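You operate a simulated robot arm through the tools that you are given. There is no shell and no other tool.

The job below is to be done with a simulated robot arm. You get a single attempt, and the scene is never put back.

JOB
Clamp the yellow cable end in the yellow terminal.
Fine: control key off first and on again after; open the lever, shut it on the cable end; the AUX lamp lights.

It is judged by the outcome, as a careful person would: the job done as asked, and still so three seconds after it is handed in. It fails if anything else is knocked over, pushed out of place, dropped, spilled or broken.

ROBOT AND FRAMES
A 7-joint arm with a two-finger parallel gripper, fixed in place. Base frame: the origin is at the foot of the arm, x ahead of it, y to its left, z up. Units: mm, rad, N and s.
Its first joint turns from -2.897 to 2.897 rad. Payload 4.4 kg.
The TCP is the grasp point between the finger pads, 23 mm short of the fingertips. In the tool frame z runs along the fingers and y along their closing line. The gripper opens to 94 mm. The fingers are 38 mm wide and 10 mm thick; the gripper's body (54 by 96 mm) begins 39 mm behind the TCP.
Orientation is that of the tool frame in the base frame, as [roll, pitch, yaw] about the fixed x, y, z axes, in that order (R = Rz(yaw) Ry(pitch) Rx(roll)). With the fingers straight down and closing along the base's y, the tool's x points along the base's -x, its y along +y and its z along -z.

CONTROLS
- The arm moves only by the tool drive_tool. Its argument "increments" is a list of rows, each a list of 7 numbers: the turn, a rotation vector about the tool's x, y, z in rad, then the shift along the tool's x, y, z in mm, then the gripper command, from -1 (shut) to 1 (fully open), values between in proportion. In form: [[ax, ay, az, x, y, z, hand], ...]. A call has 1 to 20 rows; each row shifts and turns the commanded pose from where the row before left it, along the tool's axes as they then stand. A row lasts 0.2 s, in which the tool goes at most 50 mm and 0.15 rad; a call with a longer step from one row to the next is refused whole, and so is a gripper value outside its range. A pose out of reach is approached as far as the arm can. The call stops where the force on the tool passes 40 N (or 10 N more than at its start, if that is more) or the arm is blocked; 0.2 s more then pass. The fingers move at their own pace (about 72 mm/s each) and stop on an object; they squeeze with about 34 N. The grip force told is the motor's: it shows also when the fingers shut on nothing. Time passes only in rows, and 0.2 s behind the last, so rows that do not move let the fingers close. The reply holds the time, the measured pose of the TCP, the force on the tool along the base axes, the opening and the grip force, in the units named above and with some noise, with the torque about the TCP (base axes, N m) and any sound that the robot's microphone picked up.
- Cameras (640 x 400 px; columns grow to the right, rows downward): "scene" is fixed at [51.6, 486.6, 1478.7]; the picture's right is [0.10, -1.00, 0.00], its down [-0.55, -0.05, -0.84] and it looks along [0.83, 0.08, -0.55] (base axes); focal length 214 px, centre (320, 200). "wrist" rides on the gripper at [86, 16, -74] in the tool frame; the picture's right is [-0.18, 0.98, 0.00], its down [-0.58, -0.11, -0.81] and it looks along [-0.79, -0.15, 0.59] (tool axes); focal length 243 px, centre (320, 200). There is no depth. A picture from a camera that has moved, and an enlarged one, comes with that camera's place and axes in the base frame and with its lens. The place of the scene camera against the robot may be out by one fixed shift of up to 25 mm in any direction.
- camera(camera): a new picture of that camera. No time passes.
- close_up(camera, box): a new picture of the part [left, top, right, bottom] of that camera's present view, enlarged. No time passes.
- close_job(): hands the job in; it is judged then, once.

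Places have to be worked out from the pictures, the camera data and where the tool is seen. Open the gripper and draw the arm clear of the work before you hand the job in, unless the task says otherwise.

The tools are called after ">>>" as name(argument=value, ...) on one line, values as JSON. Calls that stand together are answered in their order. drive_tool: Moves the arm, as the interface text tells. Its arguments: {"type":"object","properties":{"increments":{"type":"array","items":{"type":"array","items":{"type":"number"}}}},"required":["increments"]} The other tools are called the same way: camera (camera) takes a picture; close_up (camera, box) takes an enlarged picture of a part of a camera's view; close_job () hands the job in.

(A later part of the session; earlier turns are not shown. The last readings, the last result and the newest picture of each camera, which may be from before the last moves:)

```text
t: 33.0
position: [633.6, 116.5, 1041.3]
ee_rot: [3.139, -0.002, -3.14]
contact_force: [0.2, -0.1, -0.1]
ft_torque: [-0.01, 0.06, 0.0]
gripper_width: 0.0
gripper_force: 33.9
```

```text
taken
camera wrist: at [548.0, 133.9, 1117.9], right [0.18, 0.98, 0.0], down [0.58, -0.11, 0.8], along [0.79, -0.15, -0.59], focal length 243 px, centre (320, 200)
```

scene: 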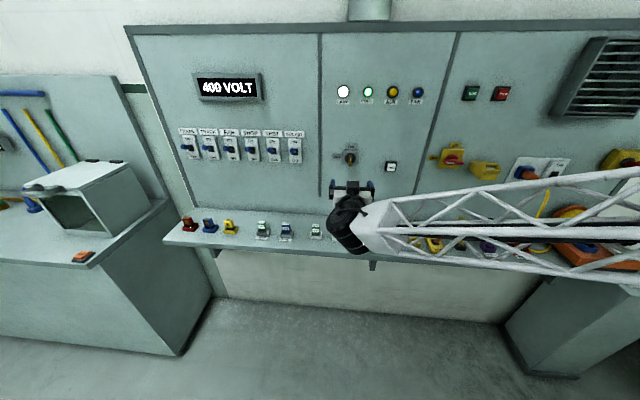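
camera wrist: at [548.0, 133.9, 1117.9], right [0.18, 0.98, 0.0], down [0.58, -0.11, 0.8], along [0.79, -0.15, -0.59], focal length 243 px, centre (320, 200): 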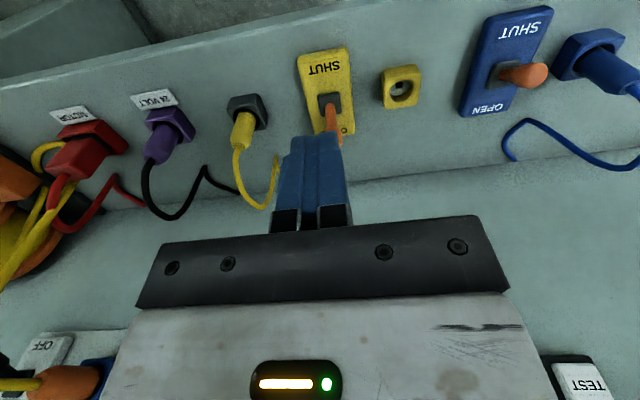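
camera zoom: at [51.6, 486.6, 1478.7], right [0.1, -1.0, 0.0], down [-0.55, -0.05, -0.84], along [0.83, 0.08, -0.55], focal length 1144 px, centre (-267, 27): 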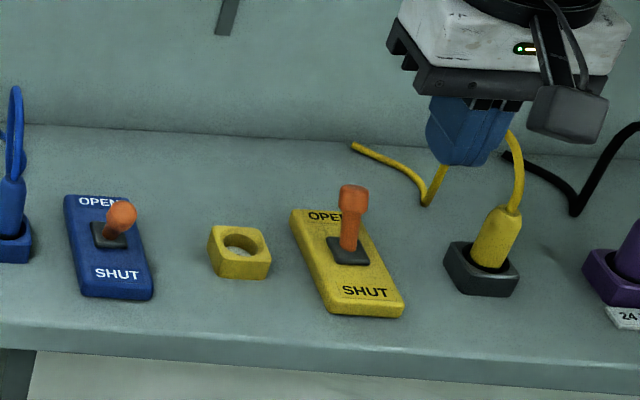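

The lever now stands at OPEN. I'm taking close-ups of the plug and terminal from here to refine their positions.

>>> close_up(camera="wrist", box=[190, 70, 318, 150])

>>> close_up(camera="wrist", box=[340, 45, 468, 125])

>>> close_up(camera="wrist", box=[200, 120, 328, 220])

```text
5.00 times, centred on (254, 110) of wrist
camera zoom: at [548.0, 133.9, 1117.9], right [0.18, 0.98, 0.0], down [0.58, -0.11, 0.8], along [0.79, -0.15, -0.59], focal length 1213 px, centre (650, 650)
```

zoom: 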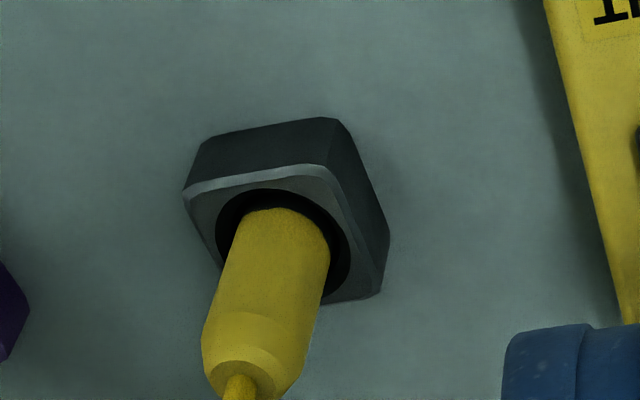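

```text
5.00 times, centred on (404, 85) of wrist
camera zoom: at [548.0, 133.9, 1117.9], right [0.18, 0.98, 0.0], down [0.58, -0.11, 0.8], along [0.79, -0.15, -0.59], focal length 1213 px, centre (-100, 775)
```

zoom: 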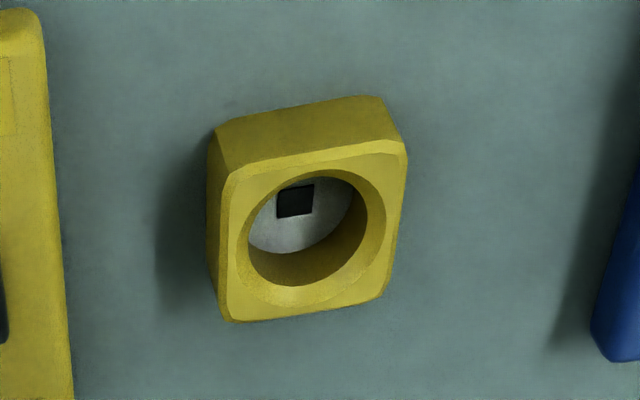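

```text
4.00 times, centred on (264, 170) of wrist
camera zoom: at [548.0, 133.9, 1117.9], right [0.18, 0.98, 0.0], down [0.58, -0.11, 0.8], along [0.79, -0.15, -0.59], focal length 970 px, centre (544, 320)
```

zoom: 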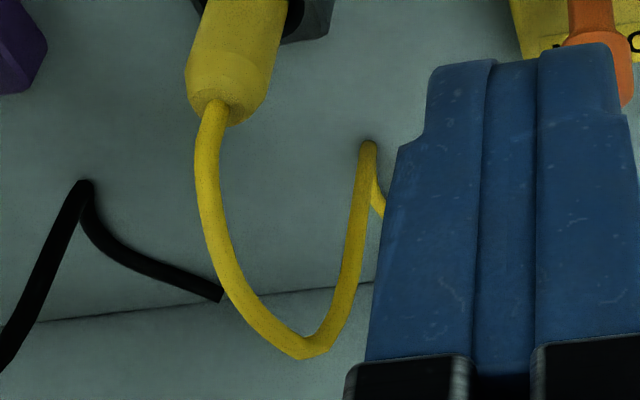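

The plug stands vertical at about (697, 21.6) with its top at z≈926, and its cable leaves upward towards the board. I'll approach with the hand tilted about 40° from the robot side so the palm stays clear of the cable.

>>> drive_tool(increments=[[0, 0, 0, 0, -47.5, 0, 0.05], [0, 0, 0, 0, -47.5, 0, 0.05], [0, -0.14, 0, 0, 0, 0, 0.05], [0, -0.14, 0, 0, 0, 0, 0.05], [0, -0.14, 0, 0, 0, 0, 0.05], [0, -0.14, 0, 0, 0, 0, 0.05], [0, -0.14, 0, 0, 0, 0, 0.05], [0, 0, 0, 17.3, 0, 29.9, 0.05], [0, 0, 0, 17.3, 0, 29.9, 0.05], [0, 0, 0, 0, 0, 0, 0.05], [0, 0, 0, 0, 0, 0, 0.05]])

>>> camera(camera="wrist")

>>> close_up(camera="scene", box=[400, 185, 500, 260])

```text
t: 35.4
position: [643.4, 21.7, 972.6]
ee_rot: [3.14, 0.698, -3.141]
contact_force: [-0.9, 0.0, 0.3]
ft_torque: [0.0, 0.0, -0.01]
gripper_width: 49.3
gripper_force: 0.1
```

```text
taken
camera wrist: at [531.7, 38.9, 975.3], right [0.14, 0.98, 0.12], down [-0.07, -0.11, 0.99], along [0.99, -0.15, 0.06], focal length 243 px, centre (320, 200)
```

wrist: 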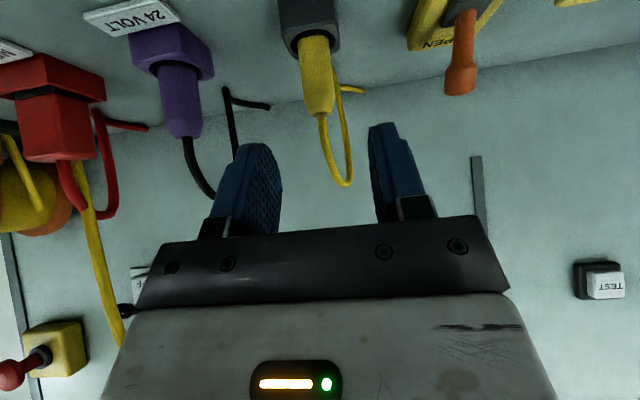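

```text
5.33 times, centred on (450, 222) of scene
camera zoom: at [51.6, 486.6, 1478.7], right [0.1, -1.0, 0.0], down [-0.55, -0.05, -0.84], along [0.83, 0.08, -0.55], focal length 1144 px, centre (-373, 80)
```

zoom: 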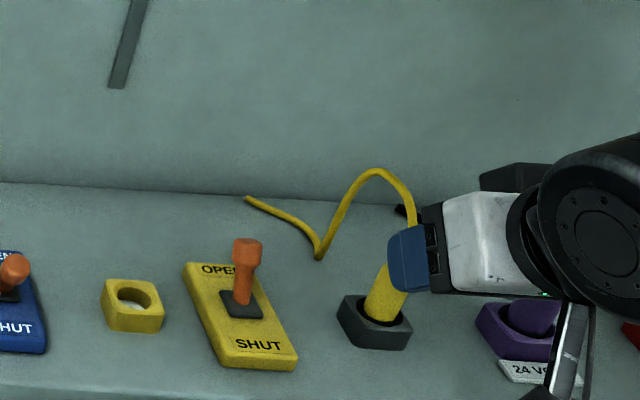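

The plug is coming in between the open fingers. I'm advancing along the fingers most of the way and checking.

>>> drive_tool(increments=[[0, 0, 0, 0, 0, 22, 0.05], [0, 0, 0, 0, 0, 22, 0.05], [0, 0, 0, 0, 0, 20, 0.05], [0, 0, 0, 0, 0, 0, 0.05]])

>>> camera(camera="wrist")

>>> close_up(camera="scene", box=[400, 185, 500, 260])

```text
t: 36.4
position: [686.4, 21.2, 923.1]
ee_rot: [3.139, 0.696, 3.14]
contact_force: [0.1, 0.0, -0.6]
ft_torque: [0.01, 0.0, -0.01]
gripper_width: 49.3
gripper_force: 0.1
```

```text
taken
camera wrist: at [574.2, 38.9, 926.3], right [0.14, 0.98, 0.12], down [-0.07, -0.11, 0.99], along [0.99, -0.15, 0.06], focal length 243 px, centre (320, 200)
```

wrist: 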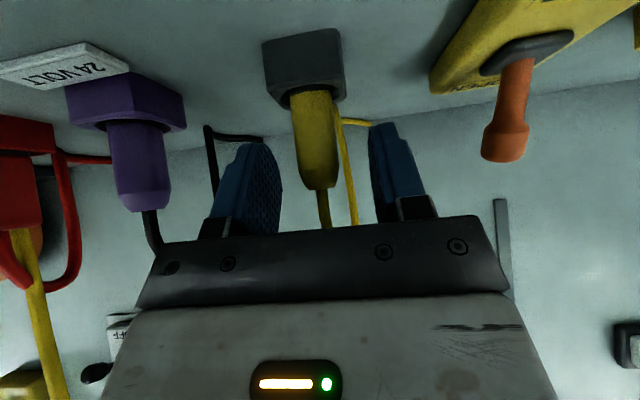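

```text
5.33 times, centred on (450, 222) of scene
camera zoom: at [51.6, 486.6, 1478.7], right [0.1, -1.0, 0.0], down [-0.55, -0.05, -0.84], along [0.83, 0.08, -0.55], focal length 1144 px, centre (-373, 80)
```

zoom: 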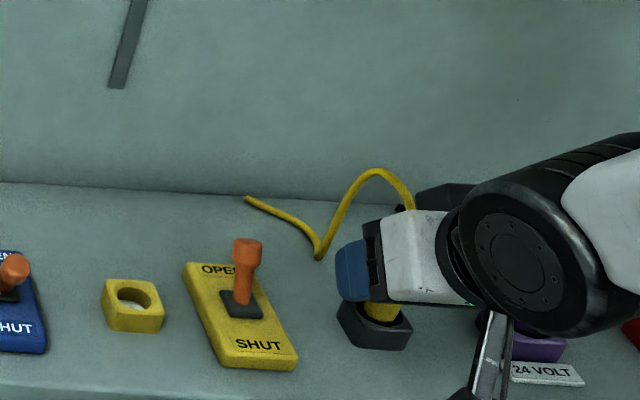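

The plug is centred between the fingers and the holder rim is confirmed at z≈880. I'm advancing the last 14 mm and closing on the plug.

>>> drive_tool(increments=[[0, 0, 0, 0, 0, 7, 0.05], [0, 0, 0, 0, 0, 7, 0.05], [0, 0, 0, 0, 0, 0, -0.3], [0, 0, 0, 0, 0, 0, -0.6], [0, 0, 0, 0, 0, 0, -1], [0, 0, 0, 0, 0, 0, -1]])

>>> camera(camera="wrist")

```text
t: 37.8
position: [696.4, 20.4, 913.4]
ee_rot: [3.139, 0.699, -3.139]
contact_force: [0.6, 0.0, 1.5]
ft_torque: [-0.02, 0.0, -0.01]
gripper_width: 19.7
gripper_force: 34.3
```

```text
taken
camera wrist: at [582.9, 37.9, 916.3], right [0.14, 0.98, 0.12], down [-0.07, -0.11, 0.99], along [0.99, -0.15, 0.06], focal length 243 px, centre (320, 200)
```

wrist: 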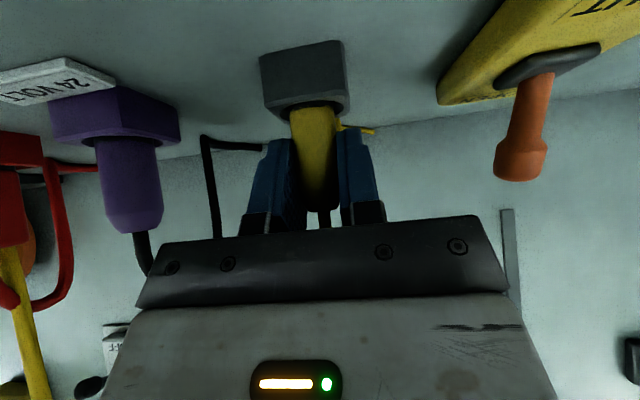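

The plug is gripped at 19.7 mm with no side load. I'm lifting it straight up out of the holder.

>>> drive_tool(increments=[[0, 0, 0, -3.2, 0, -3.8, -1], [0, 0, 0, -6.44, 0, -7.65, -1], [0, 0, 0, -9.7, 0, -11.5, -1], [0, 0, 0, -12.9, 0, -15.3, -1], [0, 0, 0, -12.9, 0, -15.3, -1], [0, 0, 0, 0, 0, 0, -1]])

>>> camera(camera="wrist")

>>> close_up(camera="scene", box=[400, 175, 500, 250])

```text
t: 39.2
position: [696.1, 20.2, 981.9]
ee_rot: [3.14, 0.698, 3.141]
contact_force: [0.1, 0.3, 0.2]
ft_torque: [-0.02, 0.01, 0.0]
gripper_width: 19.6
gripper_force: 34.5
```

```text
taken
camera wrist: at [582.8, 38.8, 985.6], right [0.14, 0.98, 0.12], down [-0.07, -0.11, 0.99], along [0.99, -0.15, 0.06], focal length 243 px, centre (320, 200)
```

wrist: 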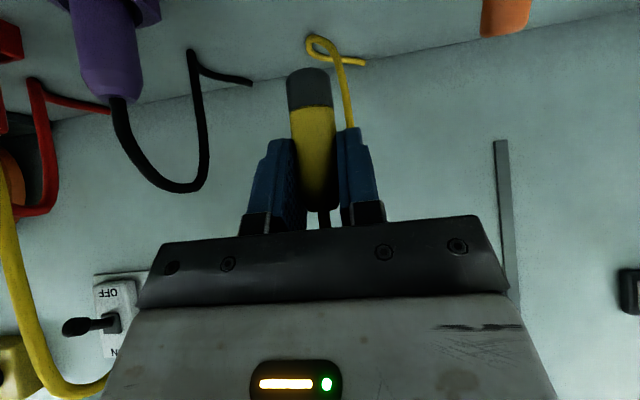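

```text
5.33 times, centred on (450, 212) of scene
camera zoom: at [51.6, 486.6, 1478.7], right [0.1, -1.0, 0.0], down [-0.55, -0.05, -0.84], along [0.83, 0.08, -0.55], focal length 1144 px, centre (-373, 133)
```

zoom: 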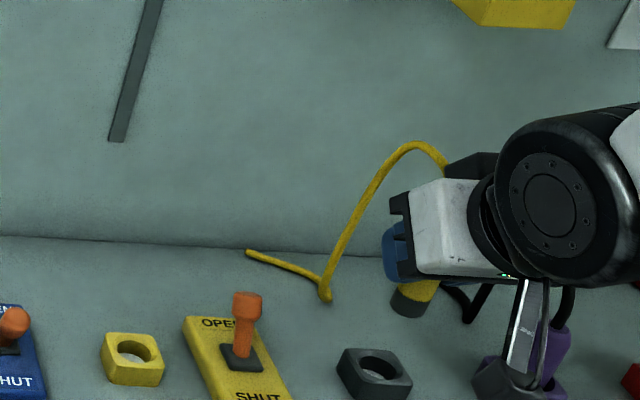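

The plug is out, with its tip about 50 mm below the TCP and no load. I'm carrying it in +y along a path slightly towards the robot, so it passes clear of the open lever, and staying low so the cable stays slack.

>>> drive_tool(increments=[[0, 0, 0, 10, 0, -8.4, -1], [0, 0, 0, 9.9, 0, -8.3, -1], [0, 0, 0, 0, 25, 0, -1], [0, 0, 0, 0, 26, 0, -1], [0, 0, 0, 0, 26, 0, -1], [0, 0, 0, 0, 26, 0, -1], [0, 0, 0, 0, 26, 0, -1], [0, 0, 0, 0, 0, 0, -1]])

>>> camera(camera="wrist")

>>> close_up(camera="scene", box=[380, 175, 480, 250])

```text
t: 41.0
position: [668.1, 146.8, 982.1]
ee_rot: [3.141, 0.697, -3.141]
contact_force: [0.1, 0.4, -0.2]
ft_torque: [0.02, -0.01, 0.05]
gripper_width: 19.7
gripper_force: 33.6
```

```text
taken
camera wrist: at [555.8, 164.7, 986.3], right [0.14, 0.98, 0.12], down [-0.07, -0.11, 0.99], along [0.99, -0.15, 0.06], focal length 243 px, centre (320, 200)
```

wrist: 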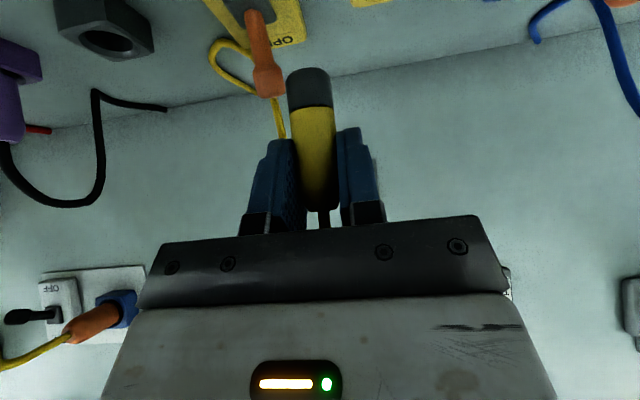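

```text
5.33 times, centred on (430, 212) of scene
camera zoom: at [51.6, 486.6, 1478.7], right [0.1, -1.0, 0.0], down [-0.55, -0.05, -0.84], along [0.83, 0.08, -0.55], focal length 1144 px, centre (-267, 133)
```

zoom: 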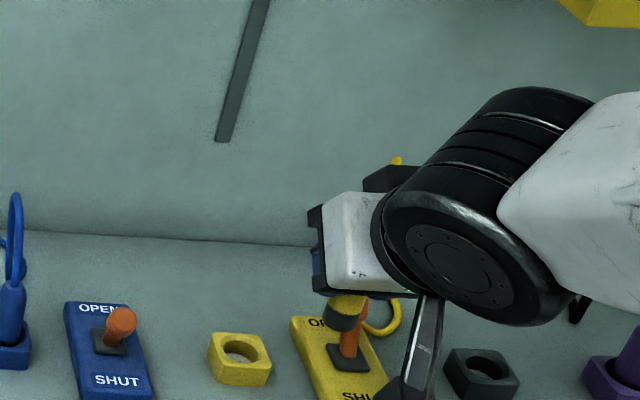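

Clear of the lever with the cable still slack. I'm moving over the terminal and lowering until the tip is about 18 mm above it.

>>> drive_tool(increments=[[0, 0, 0, -7, 14, 5.9, -1], [0, 0, 0, -7, 14, 5.9, -1], [0, 0, 0, -6.9, 13.3, 5.8, -1], [0, 0, 0, 11.6, 0, 13.8, -1], [0, 0, 0, 11.6, 0, 13.7, -1], [0, 0, 0, 0, 0, 0, -1], [0, 0, 0, 0, 0, 0, -1]])

>>> camera(camera="wrist")

>>> close_up(camera="wrist", box=[240, 20, 400, 140])

>>> close_up(camera="scene", box=[380, 195, 460, 255])

```text
t: 42.6
position: [694.2, 191.3, 945.7]
ee_rot: [3.141, 0.696, 3.141]
contact_force: [-0.3, 0.1, -0.6]
ft_torque: [-0.03, 0.0, 0.03]
gripper_width: 19.7
gripper_force: 34.2
```

```text
taken
camera wrist: at [582.0, 208.9, 948.9], right [0.14, 0.98, 0.12], down [-0.07, -0.11, 0.99], along [0.99, -0.15, 0.06], focal length 243 px, centre (320, 200)
```

wrist: 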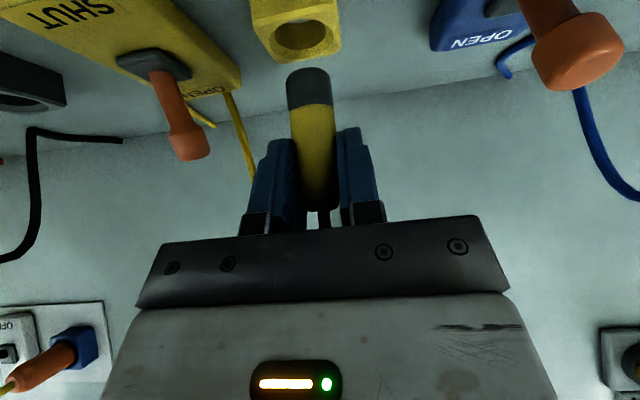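

```text
3.33 times, centred on (320, 80) of wrist
camera zoom: at [582.0, 208.9, 948.9], right [0.14, 0.98, 0.12], down [-0.07, -0.11, 0.99], along [0.99, -0.15, 0.06], focal length 809 px, centre (320, 600)
```

zoom: 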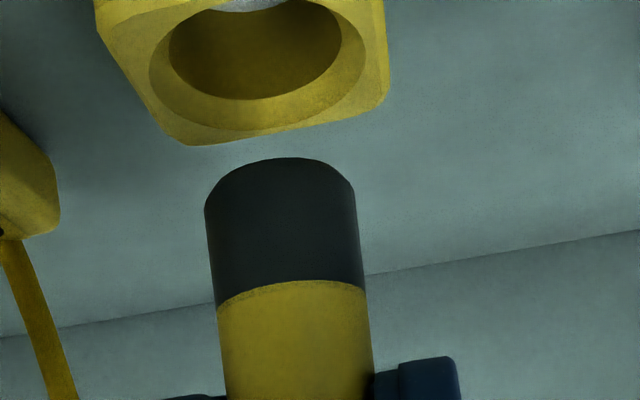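

```text
6.67 times, centred on (420, 225) of scene
camera zoom: at [51.6, 486.6, 1478.7], right [0.1, -1.0, 0.0], down [-0.55, -0.05, -0.84], along [0.83, 0.08, -0.55], focal length 1430 px, centre (-347, 33)
```

zoom: 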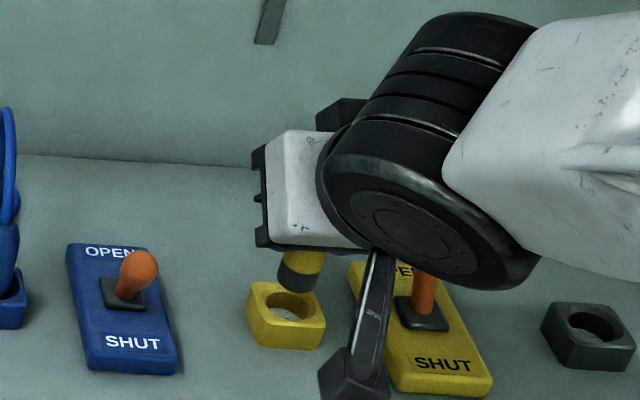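

The tip is within about 1 mm of the hole's axis. I'm correcting y slightly and lowering it slowly into the terminal.

>>> drive_tool(increments=[[0, 0, 0, 0, -0.7, 0, -1], [0, 0, 0, 3.22, 0, 3.82, -1], [0, 0, 0, 3.22, 0, 3.82, -1], [0, 0, 0, 3.22, 0, 3.82, -1], [0, 0, 0, 3.22, 0, 3.82, -1], [0, 0, 0, 3.22, 0, 3.82, -1], [0, 0, 0, 0, 0, 0, -1]])

>>> camera(camera="wrist")

>>> close_up(camera="scene", box=[380, 195, 460, 255])

```text
t: 44.2
position: [695.5, 188.7, 922.3]
ee_rot: [3.141, 0.698, 3.141]
contact_force: [-0.6, 0.5, 0.4]
ft_torque: [0.02, -0.03, 0.04]
gripper_width: 19.8
gripper_force: 34.2
```

```text
taken
camera wrist: at [582.6, 206.9, 924.7], right [0.14, 0.98, 0.12], down [-0.07, -0.11, 0.99], along [0.99, -0.15, 0.06], focal length 243 px, centre (320, 200)
```

wrist: 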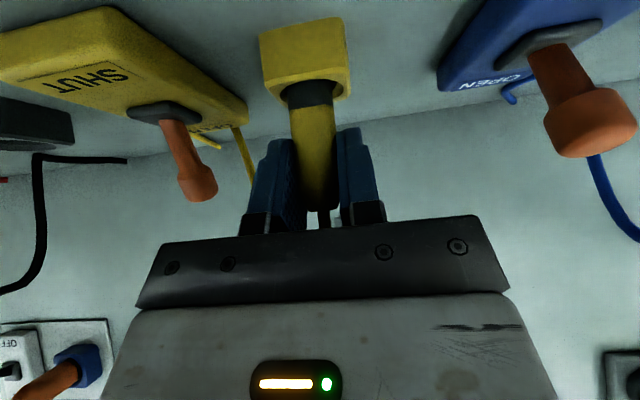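

```text
6.67 times, centred on (420, 225) of scene
camera zoom: at [51.6, 486.6, 1478.7], right [0.1, -1.0, 0.0], down [-0.55, -0.05, -0.84], along [0.83, 0.08, -0.55], focal length 1430 px, centre (-347, 33)
```

zoom: 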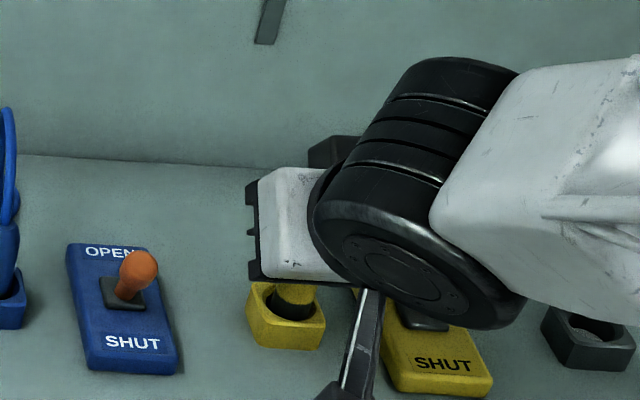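

It is entering the hole without touching. I'm continuing down towards the seated depth.

>>> drive_tool(increments=[[0, 0, 0, 1.93, 0, 2.29, -1], [0, 0, 0, 1.93, 0, 2.29, -1], [0, 0, 0, 1.29, 0, 1.53, -1], [0, 0, 0, 0, 0, 0, -1]])

>>> close_up(camera="wrist", box=[240, 0, 400, 120])

```text
t: 45.2
position: [696.6, 189.2, 913.0]
ee_rot: [3.141, 0.698, 3.141]
contact_force: [-2.0, 0.8, 5.1]
ft_torque: [0.16, 0.1, 0.02]
gripper_width: 19.6
gripper_force: 33.8
```

```text
3.33 times, centred on (320, 60) of wrist
camera zoom: at [583.0, 207.5, 916.9], right [0.14, 0.98, 0.12], down [-0.07, -0.11, 0.99], along [0.99, -0.15, 0.06], focal length 809 px, centre (320, 667)
```

zoom: 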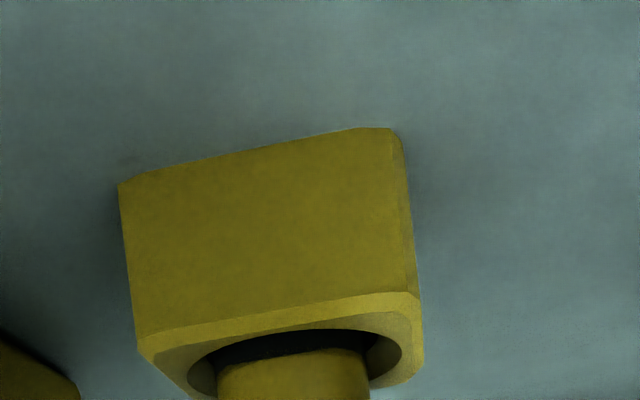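

There is light upward contact of about 5 N, so it is close to the bottom. I'm pressing down another millimetre or two to confirm it is seated.

>>> drive_tool(increments=[[0, 0, 0, 0.64, 0, 0.76, -1], [0, 0, 0, 0.64, 0, 0.76, -1], [0, 0, 0, 0, 0, 0, -1]])

>>> close_up(camera="wrist", box=[240, 40, 400, 160])

```text
t: 46.0
position: [695.7, 188.7, 913.9]
ee_rot: [-3.142, 0.698, 3.14]
contact_force: [5.7, -6.3, 18.9]
ft_torque: [-0.3, -0.23, 0.0]
gripper_width: 19.7
gripper_force: 33.9
```

```text
3.33 times, centred on (320, 100) of wrist
camera zoom: at [582.8, 207.6, 916.0], right [0.14, 0.98, 0.12], down [-0.07, -0.11, 0.99], along [0.99, -0.15, 0.06], focal length 809 px, centre (320, 533)
```

zoom: 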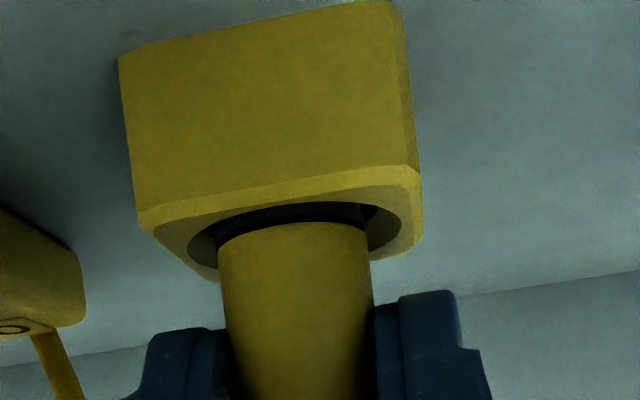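

It resists with 19 N, so it is seated, at the same depth as in its holder. I'm easing off the push, opening the fingers just enough and backing out along the finger direction.

>>> drive_tool(increments=[[0, 0, 0, -0.5, 0, -0.6, -1], [0, 0, 0, 0, 0, 0, -0.55], [0, 0, 0, 0, 0, 0, -0.25], [0, 0, 0, 0, 0, 0, -0.25], [0, 0, 0, 0, 0, 0, -0.25]])

>>> camera(camera="wrist")

```text
t: 47.2
position: [693.9, 190.5, 912.4]
ee_rot: [3.14, 0.697, -3.141]
contact_force: [-0.7, -0.3, 0.2]
ft_torque: [0.0, 0.05, 0.02]
gripper_width: 35.3
gripper_force: 0.0
```

```text
taken
camera wrist: at [582.2, 207.8, 915.5], right [0.14, 0.98, 0.12], down [-0.07, -0.11, 0.99], along [0.99, -0.15, 0.06], focal length 243 px, centre (320, 200)
```

wrist: 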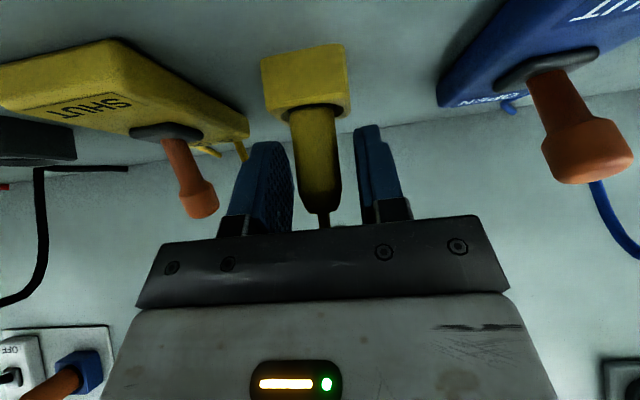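

The plug stands upright in the terminal on its own. I'm backing the hand out diagonally.

>>> drive_tool(increments=[[0, 0, 0, 0, 0, -10, -0.25], [0, 0, 0, 0, 0, -25, -0.25], [0, 0, 0, 0, 0, -30, -0.25], [0, 0, 0, 0, 0, -35, -0.25], [0, 0, 0, 0, 0, 0, -0.25]])

>>> camera(camera="wrist")

>>> close_up(camera="scene", box=[370, 185, 470, 260])

```text
t: 48.4
position: [629.4, 190.9, 987.1]
ee_rot: [3.138, 0.697, -3.142]
contact_force: [1.1, 0.6, 0.8]
ft_torque: [0.01, 0.03, -0.02]
gripper_width: 35.3
gripper_force: 0.0
```

```text
taken
camera wrist: at [517.4, 209.5, 989.9], right [0.14, 0.98, 0.12], down [-0.07, -0.11, 0.99], along [0.99, -0.15, 0.06], focal length 243 px, centre (320, 200)
```

wrist: 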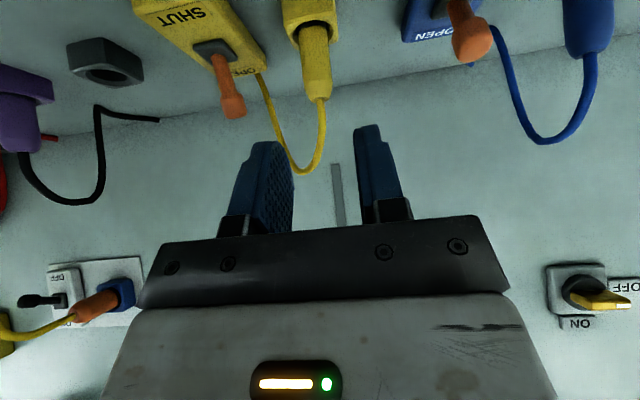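

```text
5.33 times, centred on (420, 222) of scene
camera zoom: at [51.6, 486.6, 1478.7], right [0.1, -1.0, 0.0], down [-0.55, -0.05, -0.84], along [0.83, 0.08, -0.55], focal length 1144 px, centre (-213, 80)
```

zoom: 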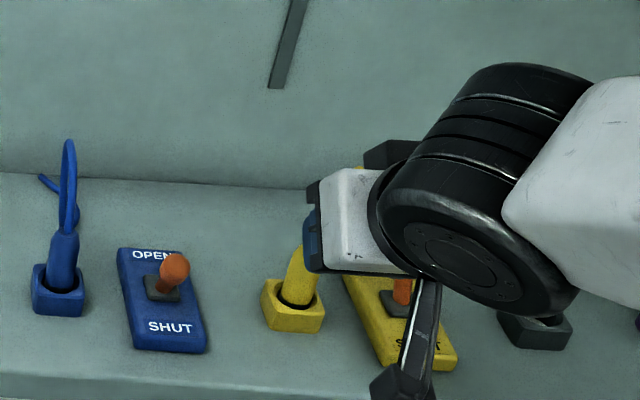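

The plug is in the terminal, and the cable arcs up and around towards the board. To shut the lever I'll straddle its knob with one finger on each side along x; I'm straightening the hand and turning it -90° high above the lever so I can check cable clearance.

>>> drive_tool(increments=[[0, 0.14, 0, 0, 0, -20, -0.25], [0, 0.14, 0, 0, 0, -20, -0.25], [0, 0.14, 0, 0, 0, -20, -0.25], [0, 0.14, 0, 0, 0, -20, -0.25], [0, 0.14, 0, 0, -15, 0, -0.25], [0, 0, -0.1428, 0, 0, 0, -0.25], [0, 0, -0.1428, 0, 0, 0, -0.25], [0, 0, -0.1428, 0, 0, 0, -0.25], [0, 0, -0.1428, 0, 0, 0, -0.25], [0, 0, -0.1428, 0, 0, 0, -0.25], [0, 0, -0.1428, 0, 0, 0, -0.25], [0, 0, -0.1428, 0, 0, 0, -0.25], [0, 0, -0.1428, 0, 0, 0, -0.25], [0, 0, -0.1428, 0, 0, 0, -0.25], [0, 0, -0.1428, 0, 0, 0, -0.25], [0, 0, -0.1428, 0, 0, 0, -0.25], [0, 0, 0, 0, 0, 0, -0.25], [0, 0, 0, 0, 0, 0, -0.25]])

>>> camera(camera="wrist")

>>> close_up(camera="scene", box=[370, 185, 470, 260])

```text
t: 52.2
position: [593.6, 174.6, 1058.2]
ee_rot: [3.138, 0.002, -1.571]
contact_force: [-0.5, -0.5, -0.1]
ft_torque: [-0.03, 0.03, -0.01]
gripper_width: 35.3
gripper_force: 0.1
```

```text
taken
camera wrist: at [579.4, 90.1, 1135.1], right [-0.98, 0.18, 0.0], down [0.11, 0.58, 0.81], along [0.15, 0.79, -0.59], focal length 243 px, centre (320, 200)
```

wrist: 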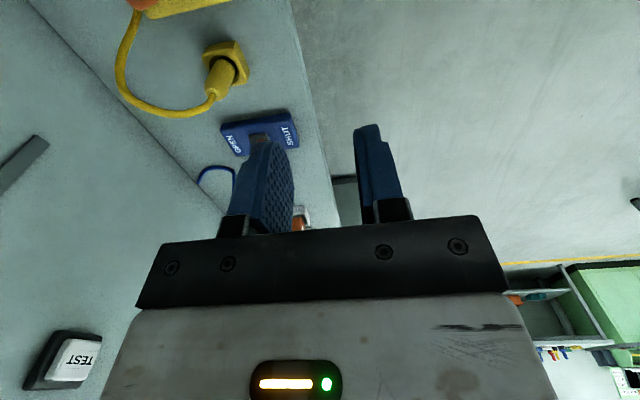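

```text
5.33 times, centred on (420, 222) of scene
camera zoom: at [51.6, 486.6, 1478.7], right [0.1, -1.0, 0.0], down [-0.55, -0.05, -0.84], along [0.83, 0.08, -0.55], focal length 1144 px, centre (-213, 80)
```

zoom: 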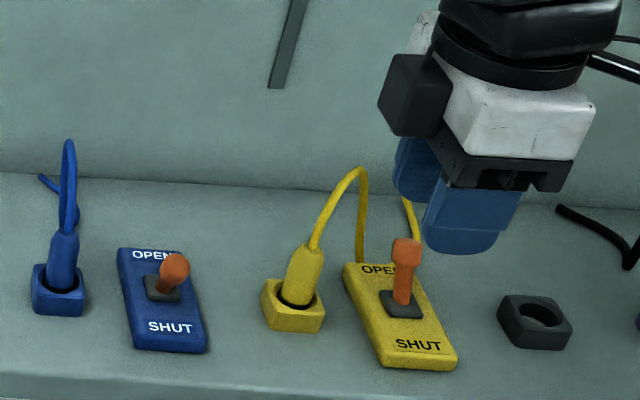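

I'm moving higher above the lever to view it and the cable from this orientation.

>>> drive_tool(increments=[[0, 0, 0, 24, -32, -5, -0.25], [0, 0, 0, 24, -32, -5, -0.25], [0, 0, 0, 24, -32, -5, -0.25], [0, 0, 0, 0, 0, 0, -0.25], [0, 0, 0, 0, 0, 0, -0.25]])

>>> camera(camera="wrist")

>>> close_up(camera="wrist", box=[200, 0, 400, 130])

>>> close_up(camera="scene", box=[370, 185, 470, 260])

```text
t: 53.4
position: [688.6, 102.9, 1073.2]
ee_rot: [3.138, 0.0, -1.572]
contact_force: [-0.1, 0.3, 0.5]
ft_torque: [0.0, 0.01, -0.03]
gripper_width: 35.3
gripper_force: 0.1
```

```text
taken
camera wrist: at [674.4, 17.9, 1149.2], right [-0.98, 0.18, 0.0], down [0.11, 0.58, 0.81], along [0.15, 0.79, -0.59], focal length 243 px, centre (320, 200)
```

wrist: 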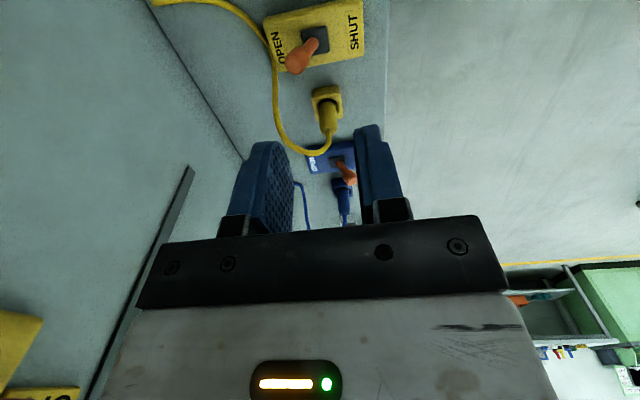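

```text
3.08 times, centred on (300, 65) of wrist
camera zoom: at [674.4, 17.9, 1149.2], right [-0.98, 0.18, 0.0], down [0.11, 0.58, 0.81], along [0.15, 0.79, -0.59], focal length 746 px, centre (382, 615)
```

zoom: 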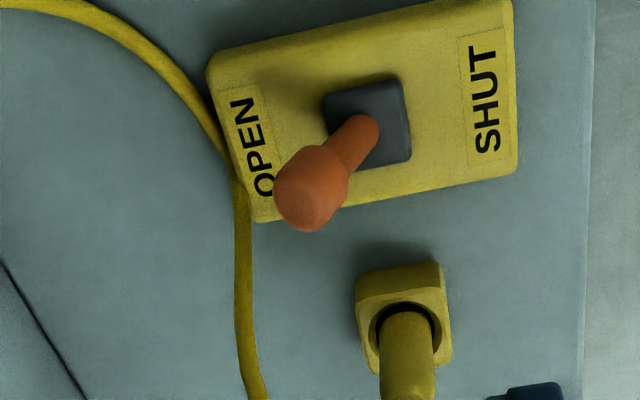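

```text
5.33 times, centred on (420, 222) of scene
camera zoom: at [51.6, 486.6, 1478.7], right [0.1, -1.0, 0.0], down [-0.55, -0.05, -0.84], along [0.83, 0.08, -0.55], focal length 1144 px, centre (-213, 80)
```

zoom: 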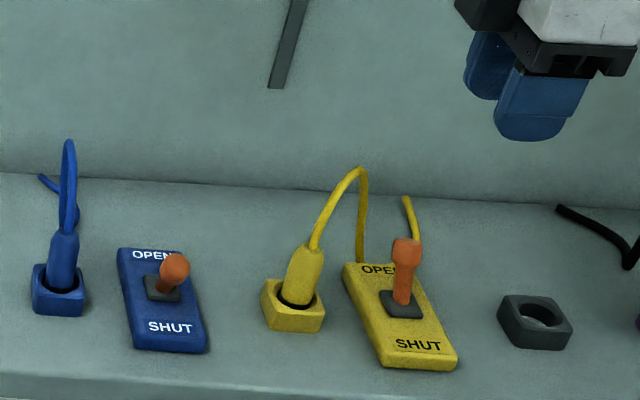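

The knob is at (714, 116, 917); the cable passes about (745, 150, 925), leaving enough room for the finger. I'm centring over the knob and descending until the tips are just above it.

>>> drive_tool(increments=[[0, 0, 0, -9, -24.5, 0, -0.25], [0, 0, 0, 0, 0, 40, -0.25], [0, 0, 0, 0, 0, 40, -0.25], [0, 0, 0, 0, 0, 34, -0.25], [0, 0, 0, 0, 0, 0, -0.25], [0, 0, 0, 0, 0, 0, -0.25]])

>>> camera(camera="wrist")

>>> close_up(camera="scene", box=[370, 185, 470, 260])

```text
t: 54.8
position: [715.2, 110.8, 956.0]
ee_rot: [3.139, 0.003, -1.571]
contact_force: [0.2, 0.7, -0.8]
ft_torque: [-0.02, 0.03, 0.0]
gripper_width: 35.3
gripper_force: 0.0
```

```text
taken
camera wrist: at [700.4, 26.7, 1032.3], right [-0.98, 0.18, 0.0], down [0.11, 0.58, 0.81], along [0.15, 0.79, -0.59], focal length 243 px, centre (320, 200)
```

wrist: 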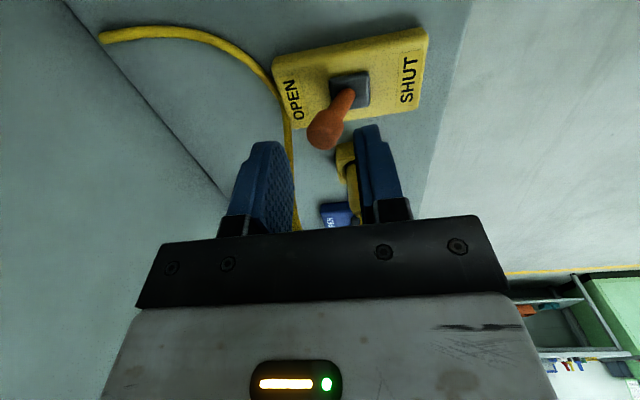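

```text
5.33 times, centred on (420, 222) of scene
camera zoom: at [51.6, 486.6, 1478.7], right [0.1, -1.0, 0.0], down [-0.55, -0.05, -0.84], along [0.83, 0.08, -0.55], focal length 1144 px, centre (-213, 80)
```

zoom: 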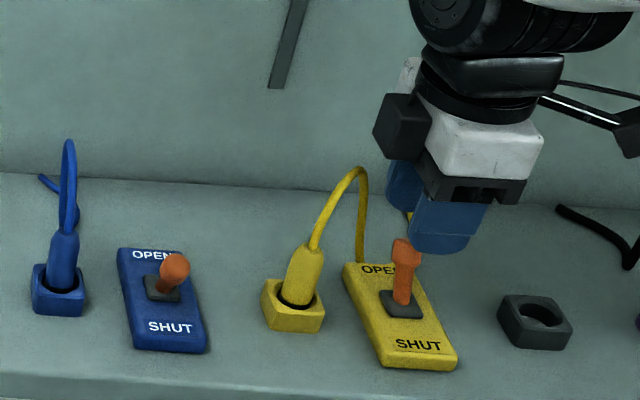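

The knob is centred between the fingers. I'm lowering 28 mm around it, then drawing it in -x to SHUT.

>>> drive_tool(increments=[[0, 0, 0, 0, 0, 10, -0.25], [0, 0, 0, 0, 0, 10, -0.25], [0, 0, 0, 0, 0, 8, -0.25], [0, 0, 0, 0, 0, 0, -0.25]])

>>> camera(camera="wrist")

>>> close_up(camera="scene", box=[370, 185, 470, 260])

```text
t: 55.8
position: [713.3, 112.4, 931.1]
ee_rot: [3.138, 0.001, -1.572]
contact_force: [-0.4, -0.3, 0.1]
ft_torque: [-0.06, -0.01, 0.03]
gripper_width: 35.9
gripper_force: 0.1
```

```text
taken
camera wrist: at [700.0, 26.5, 1007.1], right [-0.98, 0.18, 0.0], down [0.11, 0.58, 0.81], along [0.15, 0.79, -0.59], focal length 243 px, centre (320, 200)
```

wrist: 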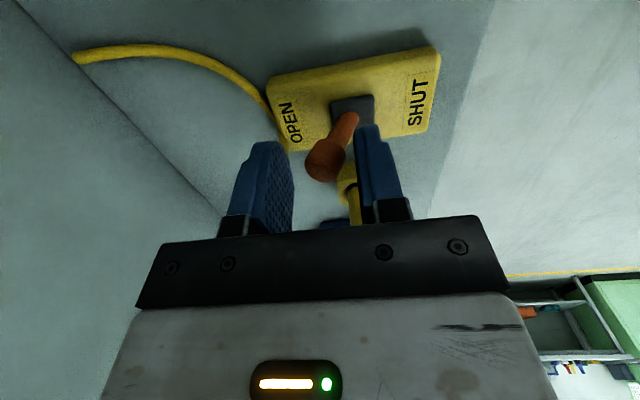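

```text
5.33 times, centred on (420, 222) of scene
camera zoom: at [51.6, 486.6, 1478.7], right [0.1, -1.0, 0.0], down [-0.55, -0.05, -0.84], along [0.83, 0.08, -0.55], focal length 1144 px, centre (-213, 80)
```

zoom: 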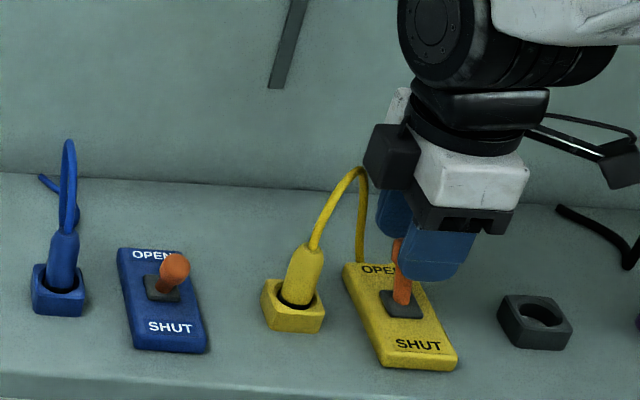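

The fingers straddle the knob without touching. I'm pulling it in -x to SHUT.

>>> drive_tool(increments=[[0, 0, 0, 0, 6, 0, -0.25], [0, 0, 0, 0, 5, 0, -0.25], [0, 0, 0, 0, 5, 0, -0.25], [0, 0, 0, 0, 5, 0, -0.25], [0, 0, 0, 0, 5, 0, -0.25], [0, 0, 0, 0, 5, 0, -0.25], [0, 0, 0, 0, 5, 0, -0.25], [0, 0, 0, 0, 4, 0, -0.25], [0, 0, 0, 0, 3, 0, -0.25], [0, 0, 0, 0, 2, 0, -0.25], [0, 0, 0, 0, 2, 0, -0.25]])

>>> camera(camera="wrist")

>>> close_up(camera="scene", box=[370, 185, 470, 260])

```text
t: 58.2
position: [667.6, 112.4, 931.9]
ee_rot: [3.141, 0.001, -1.571]
contact_force: [14.9, 2.5, 4.9]
ft_torque: [0.1, -0.49, 0.08]
gripper_width: 42.3
gripper_force: 7.7
```

```text
taken
camera wrist: at [653.7, 27.7, 1008.2], right [-0.98, 0.18, 0.0], down [0.11, 0.58, 0.81], along [0.15, 0.79, -0.59], focal length 243 px, centre (320, 200)
```

wrist: 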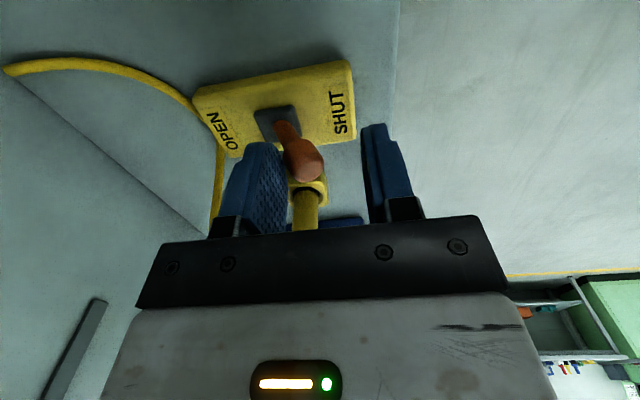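

```text
5.33 times, centred on (420, 222) of scene
camera zoom: at [51.6, 486.6, 1478.7], right [0.1, -1.0, 0.0], down [-0.55, -0.05, -0.84], along [0.83, 0.08, -0.55], focal length 1144 px, centre (-213, 80)
```

zoom: 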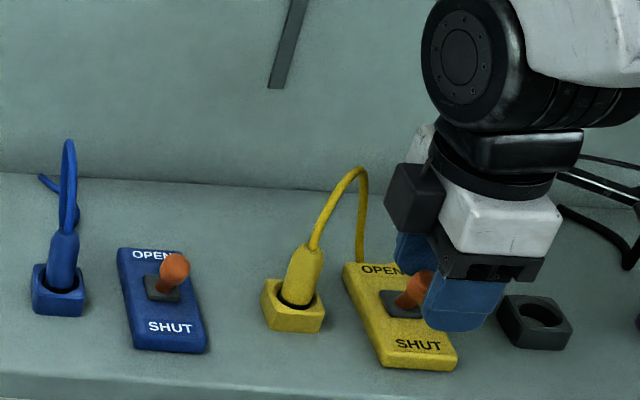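

The knob is now at x≈678, which matches its original SHUT position, against the end stop. I'm unloading by moving back a few mm, then rising straight up.

>>> drive_tool(increments=[[0, 0, 0, 0, -5, 0, -0.15], [0, 0, 0, 0, 0, 0, -0.15], [0, 0, 0, 0, 0, -20, -0.15], [0, 0, 0, 0, 0, -40, -0.15], [0, 0, 0, 0, 0, -45, -0.15], [0, 0, 0, 0, 0, -45, -0.15], [0, 0, 0, 0, 0, 0, -0.15]])

>>> camera(camera="wrist")

>>> close_up(camera="scene", box=[370, 185, 470, 260])

```text
t: 59.8
position: [672.2, 109.2, 1083.1]
ee_rot: [3.139, 0.001, -1.571]
contact_force: [-0.1, -0.8, 0.3]
ft_torque: [0.01, 0.01, -0.01]
gripper_width: 40.0
gripper_force: 0.0
```

```text
taken
camera wrist: at [657.9, 25.3, 1160.7], right [-0.98, 0.18, 0.0], down [0.11, 0.58, 0.81], along [0.15, 0.79, -0.59], focal length 243 px, centre (320, 200)
```

wrist: 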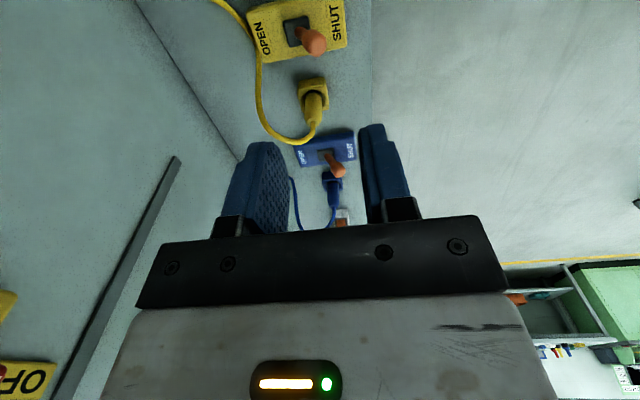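

```text
5.33 times, centred on (420, 222) of scene
camera zoom: at [51.6, 486.6, 1478.7], right [0.1, -1.0, 0.0], down [-0.55, -0.05, -0.84], along [0.83, 0.08, -0.55], focal length 1144 px, centre (-213, 80)
```

zoom: 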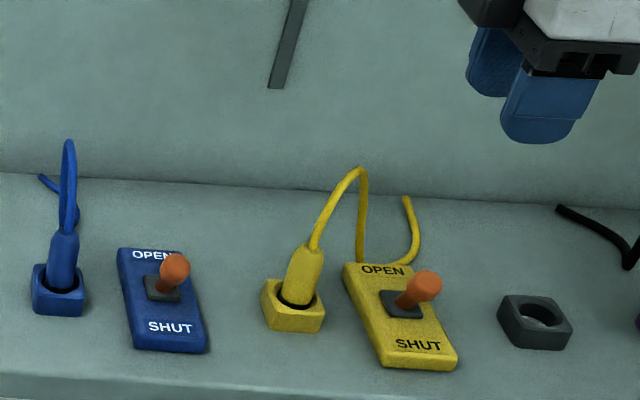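

The yellow lever is at SHUT on the plug, matching the blue one. I'm going back to the key and turning the hand to face the board with the fingers above and below the key's bow.

>>> drive_tool(increments=[[0, 0, 0, -43.9, 9, -8.25, -0.3], [0, 0, 0, -43.9, 9, -8.25, -0.3], [0, 0, 0, -43.9, 9, -8.25, -0.3], [0, 0, 0, -43.9, 9, -8.25, -0.3], [0, 0, 0, -43.9, 9, -8.25, -0.3], [0, 0, 0, -43.9, 9, -8.25, -0.3], [0, 0, 0, -43.9, 9, -8.25, -0.3], [0, 0, 0, -43.9, 9, -8.25, -0.3], [0.1428, 0, 0, 0, 0, 0, -0.3], [0.1428, 0, 0, 0, 0, 0, -0.3], [0.1428, 0, 0, 0, 0, 0, -0.3], [0.1428, 0, 0, 0, 0, 0, -0.3], [0.1428, 0, 0, 0, 0, 0, -0.3], [0.1428, 0, 0, 0, 0, 0, -0.3], [0.1428, 0, 0, 0, 0, 0, -0.3], [0.1428, 0, 0, 0, 0, 0, -0.3], [0.1428, 0, 0, 0, 0, 0, -0.3], [0.1428, 0, 0, 0, 0, 0, -0.3], [0.1428, 0, 0, 0, 0, 0, -0.3]])

>>> drive_tool(increments=[[0, 0, 0, 0, 0, 0, -0.3], [0, 0, 0, 0, 0, 0, -0.3]])

>>> camera(camera="wrist")

>>> camera(camera="scene")

```text
t: 63.8
position: [601.3, 461.5, 1147.6]
ee_rot: [-1.572, 0.001, -1.57]
contact_force: [0.1, 0.1, 0.1]
ft_torque: [0.02, -0.01, 0.01]
gripper_width: 33.1
gripper_force: 0.1
```

```text
t: 64.4
position: [601.5, 461.9, 1149.0]
ee_rot: [-1.574, -0.001, -1.572]
contact_force: [-0.5, 0.2, 0.3]
ft_torque: [-0.03, 0.01, 0.02]
gripper_width: 32.9
gripper_force: 0.0
```

```text
taken
camera wrist: at [528.0, 377.9, 1133.2], right [0.0, 0.18, -0.98], down [-0.81, 0.58, 0.11], along [0.59, 0.79, 0.15], focal length 243 px, centre (320, 200)
```

wrist: 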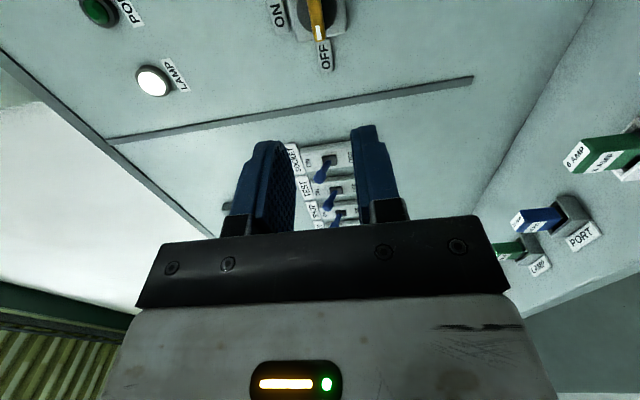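

```text
taken
```

scene: 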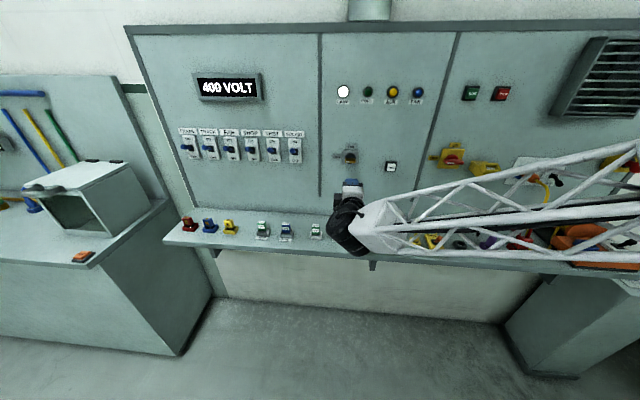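

Aligned in front of the key. I'm advancing with a small y correction and checking just before the bow.

>>> drive_tool(increments=[[0, 0, 0, 1.3, 0, 40, -0.3], [0, 0, 0, 0, 0, 45, -0.3], [0, 0, 0, 0, 0, 45, -0.3], [0, 0, 0, 0, 0, 38, -0.3], [0, 0, 0, 0, 0, 0, -0.3], [0, 0, 0, 0, 0, 0, -0.3]])

>>> camera(camera="wrist")

>>> close_up(camera="wrist", box=[240, 60, 400, 180])

```text
t: 65.8
position: [770.1, 463.2, 1147.4]
ee_rot: [-1.575, 0.003, -1.571]
contact_force: [0.1, 0.3, -0.4]
ft_torque: [0.02, 0.02, 0.02]
gripper_width: 33.1
gripper_force: 0.0
```

```text
taken
camera wrist: at [695.7, 378.3, 1132.8], right [0.0, 0.19, -0.98], down [-0.81, 0.58, 0.11], along [0.59, 0.79, 0.15], focal length 243 px, centre (320, 200)
```

wrist: 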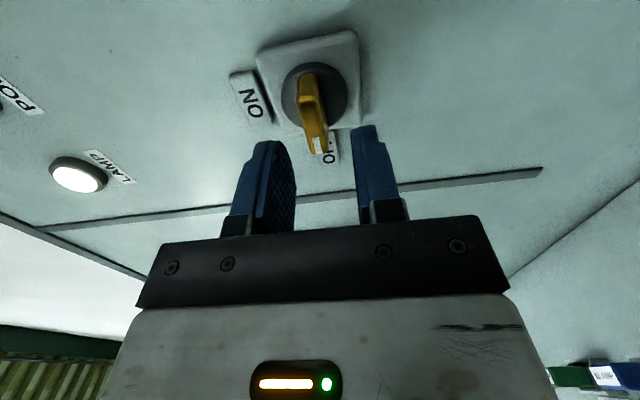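

```text
3.33 times, centred on (320, 120) of wrist
camera zoom: at [695.7, 378.3, 1132.8], right [0.0, 0.19, -0.98], down [-0.81, 0.58, 0.11], along [0.59, 0.79, 0.15], focal length 809 px, centre (320, 467)
```

zoom: 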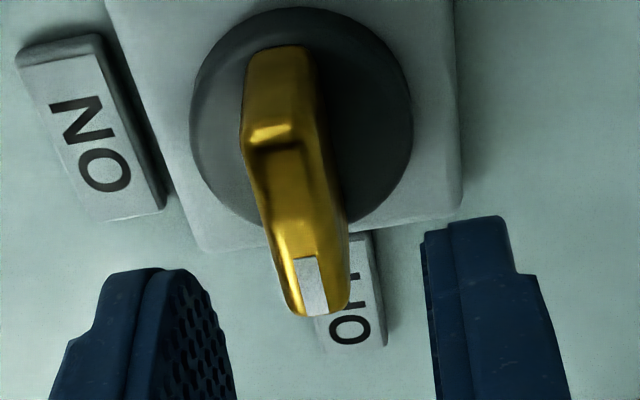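

The bow is centred vertically between the fingers; the hand is about 2 mm too far in +y. I'm correcting that, advancing 31 mm to the same depth as before and closing loosely to about 14 mm.

>>> drive_tool(increments=[[0, 0, 0, 2.2, 0, 11, -0.3], [0, 0, 0, 0, 0, 10, -0.3], [0, 0, 0, 0, 0, 10, -0.3], [0, 0, 0, 0, 0, 0, -0.5], [0, 0, 0, 0, 0, 0, -0.7], [0, 0, 0, 0, 0, 0, -0.7]])

>>> camera(camera="wrist")

```text
t: 67.2
position: [800.9, 460.3, 1148.2]
ee_rot: [-1.572, 0.001, -1.569]
contact_force: [2.3, 0.1, 5.2]
ft_torque: [0.01, -0.07, 0.0]
gripper_width: 16.3
gripper_force: 2.0
```

```text
taken
camera wrist: at [727.3, 375.6, 1133.6], right [0.0, 0.19, -0.98], down [-0.81, 0.58, 0.11], along [0.59, 0.79, 0.15], focal length 243 px, centre (320, 200)
```

wrist: 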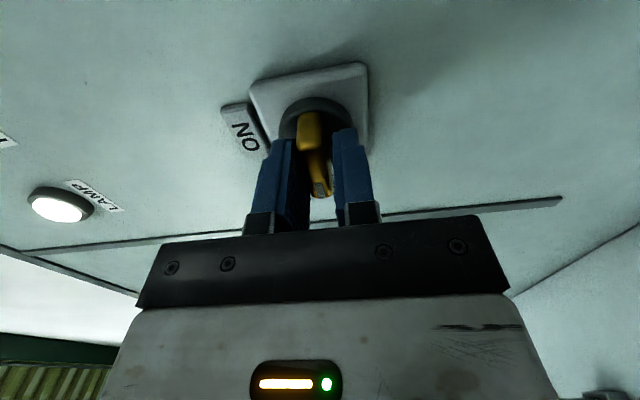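

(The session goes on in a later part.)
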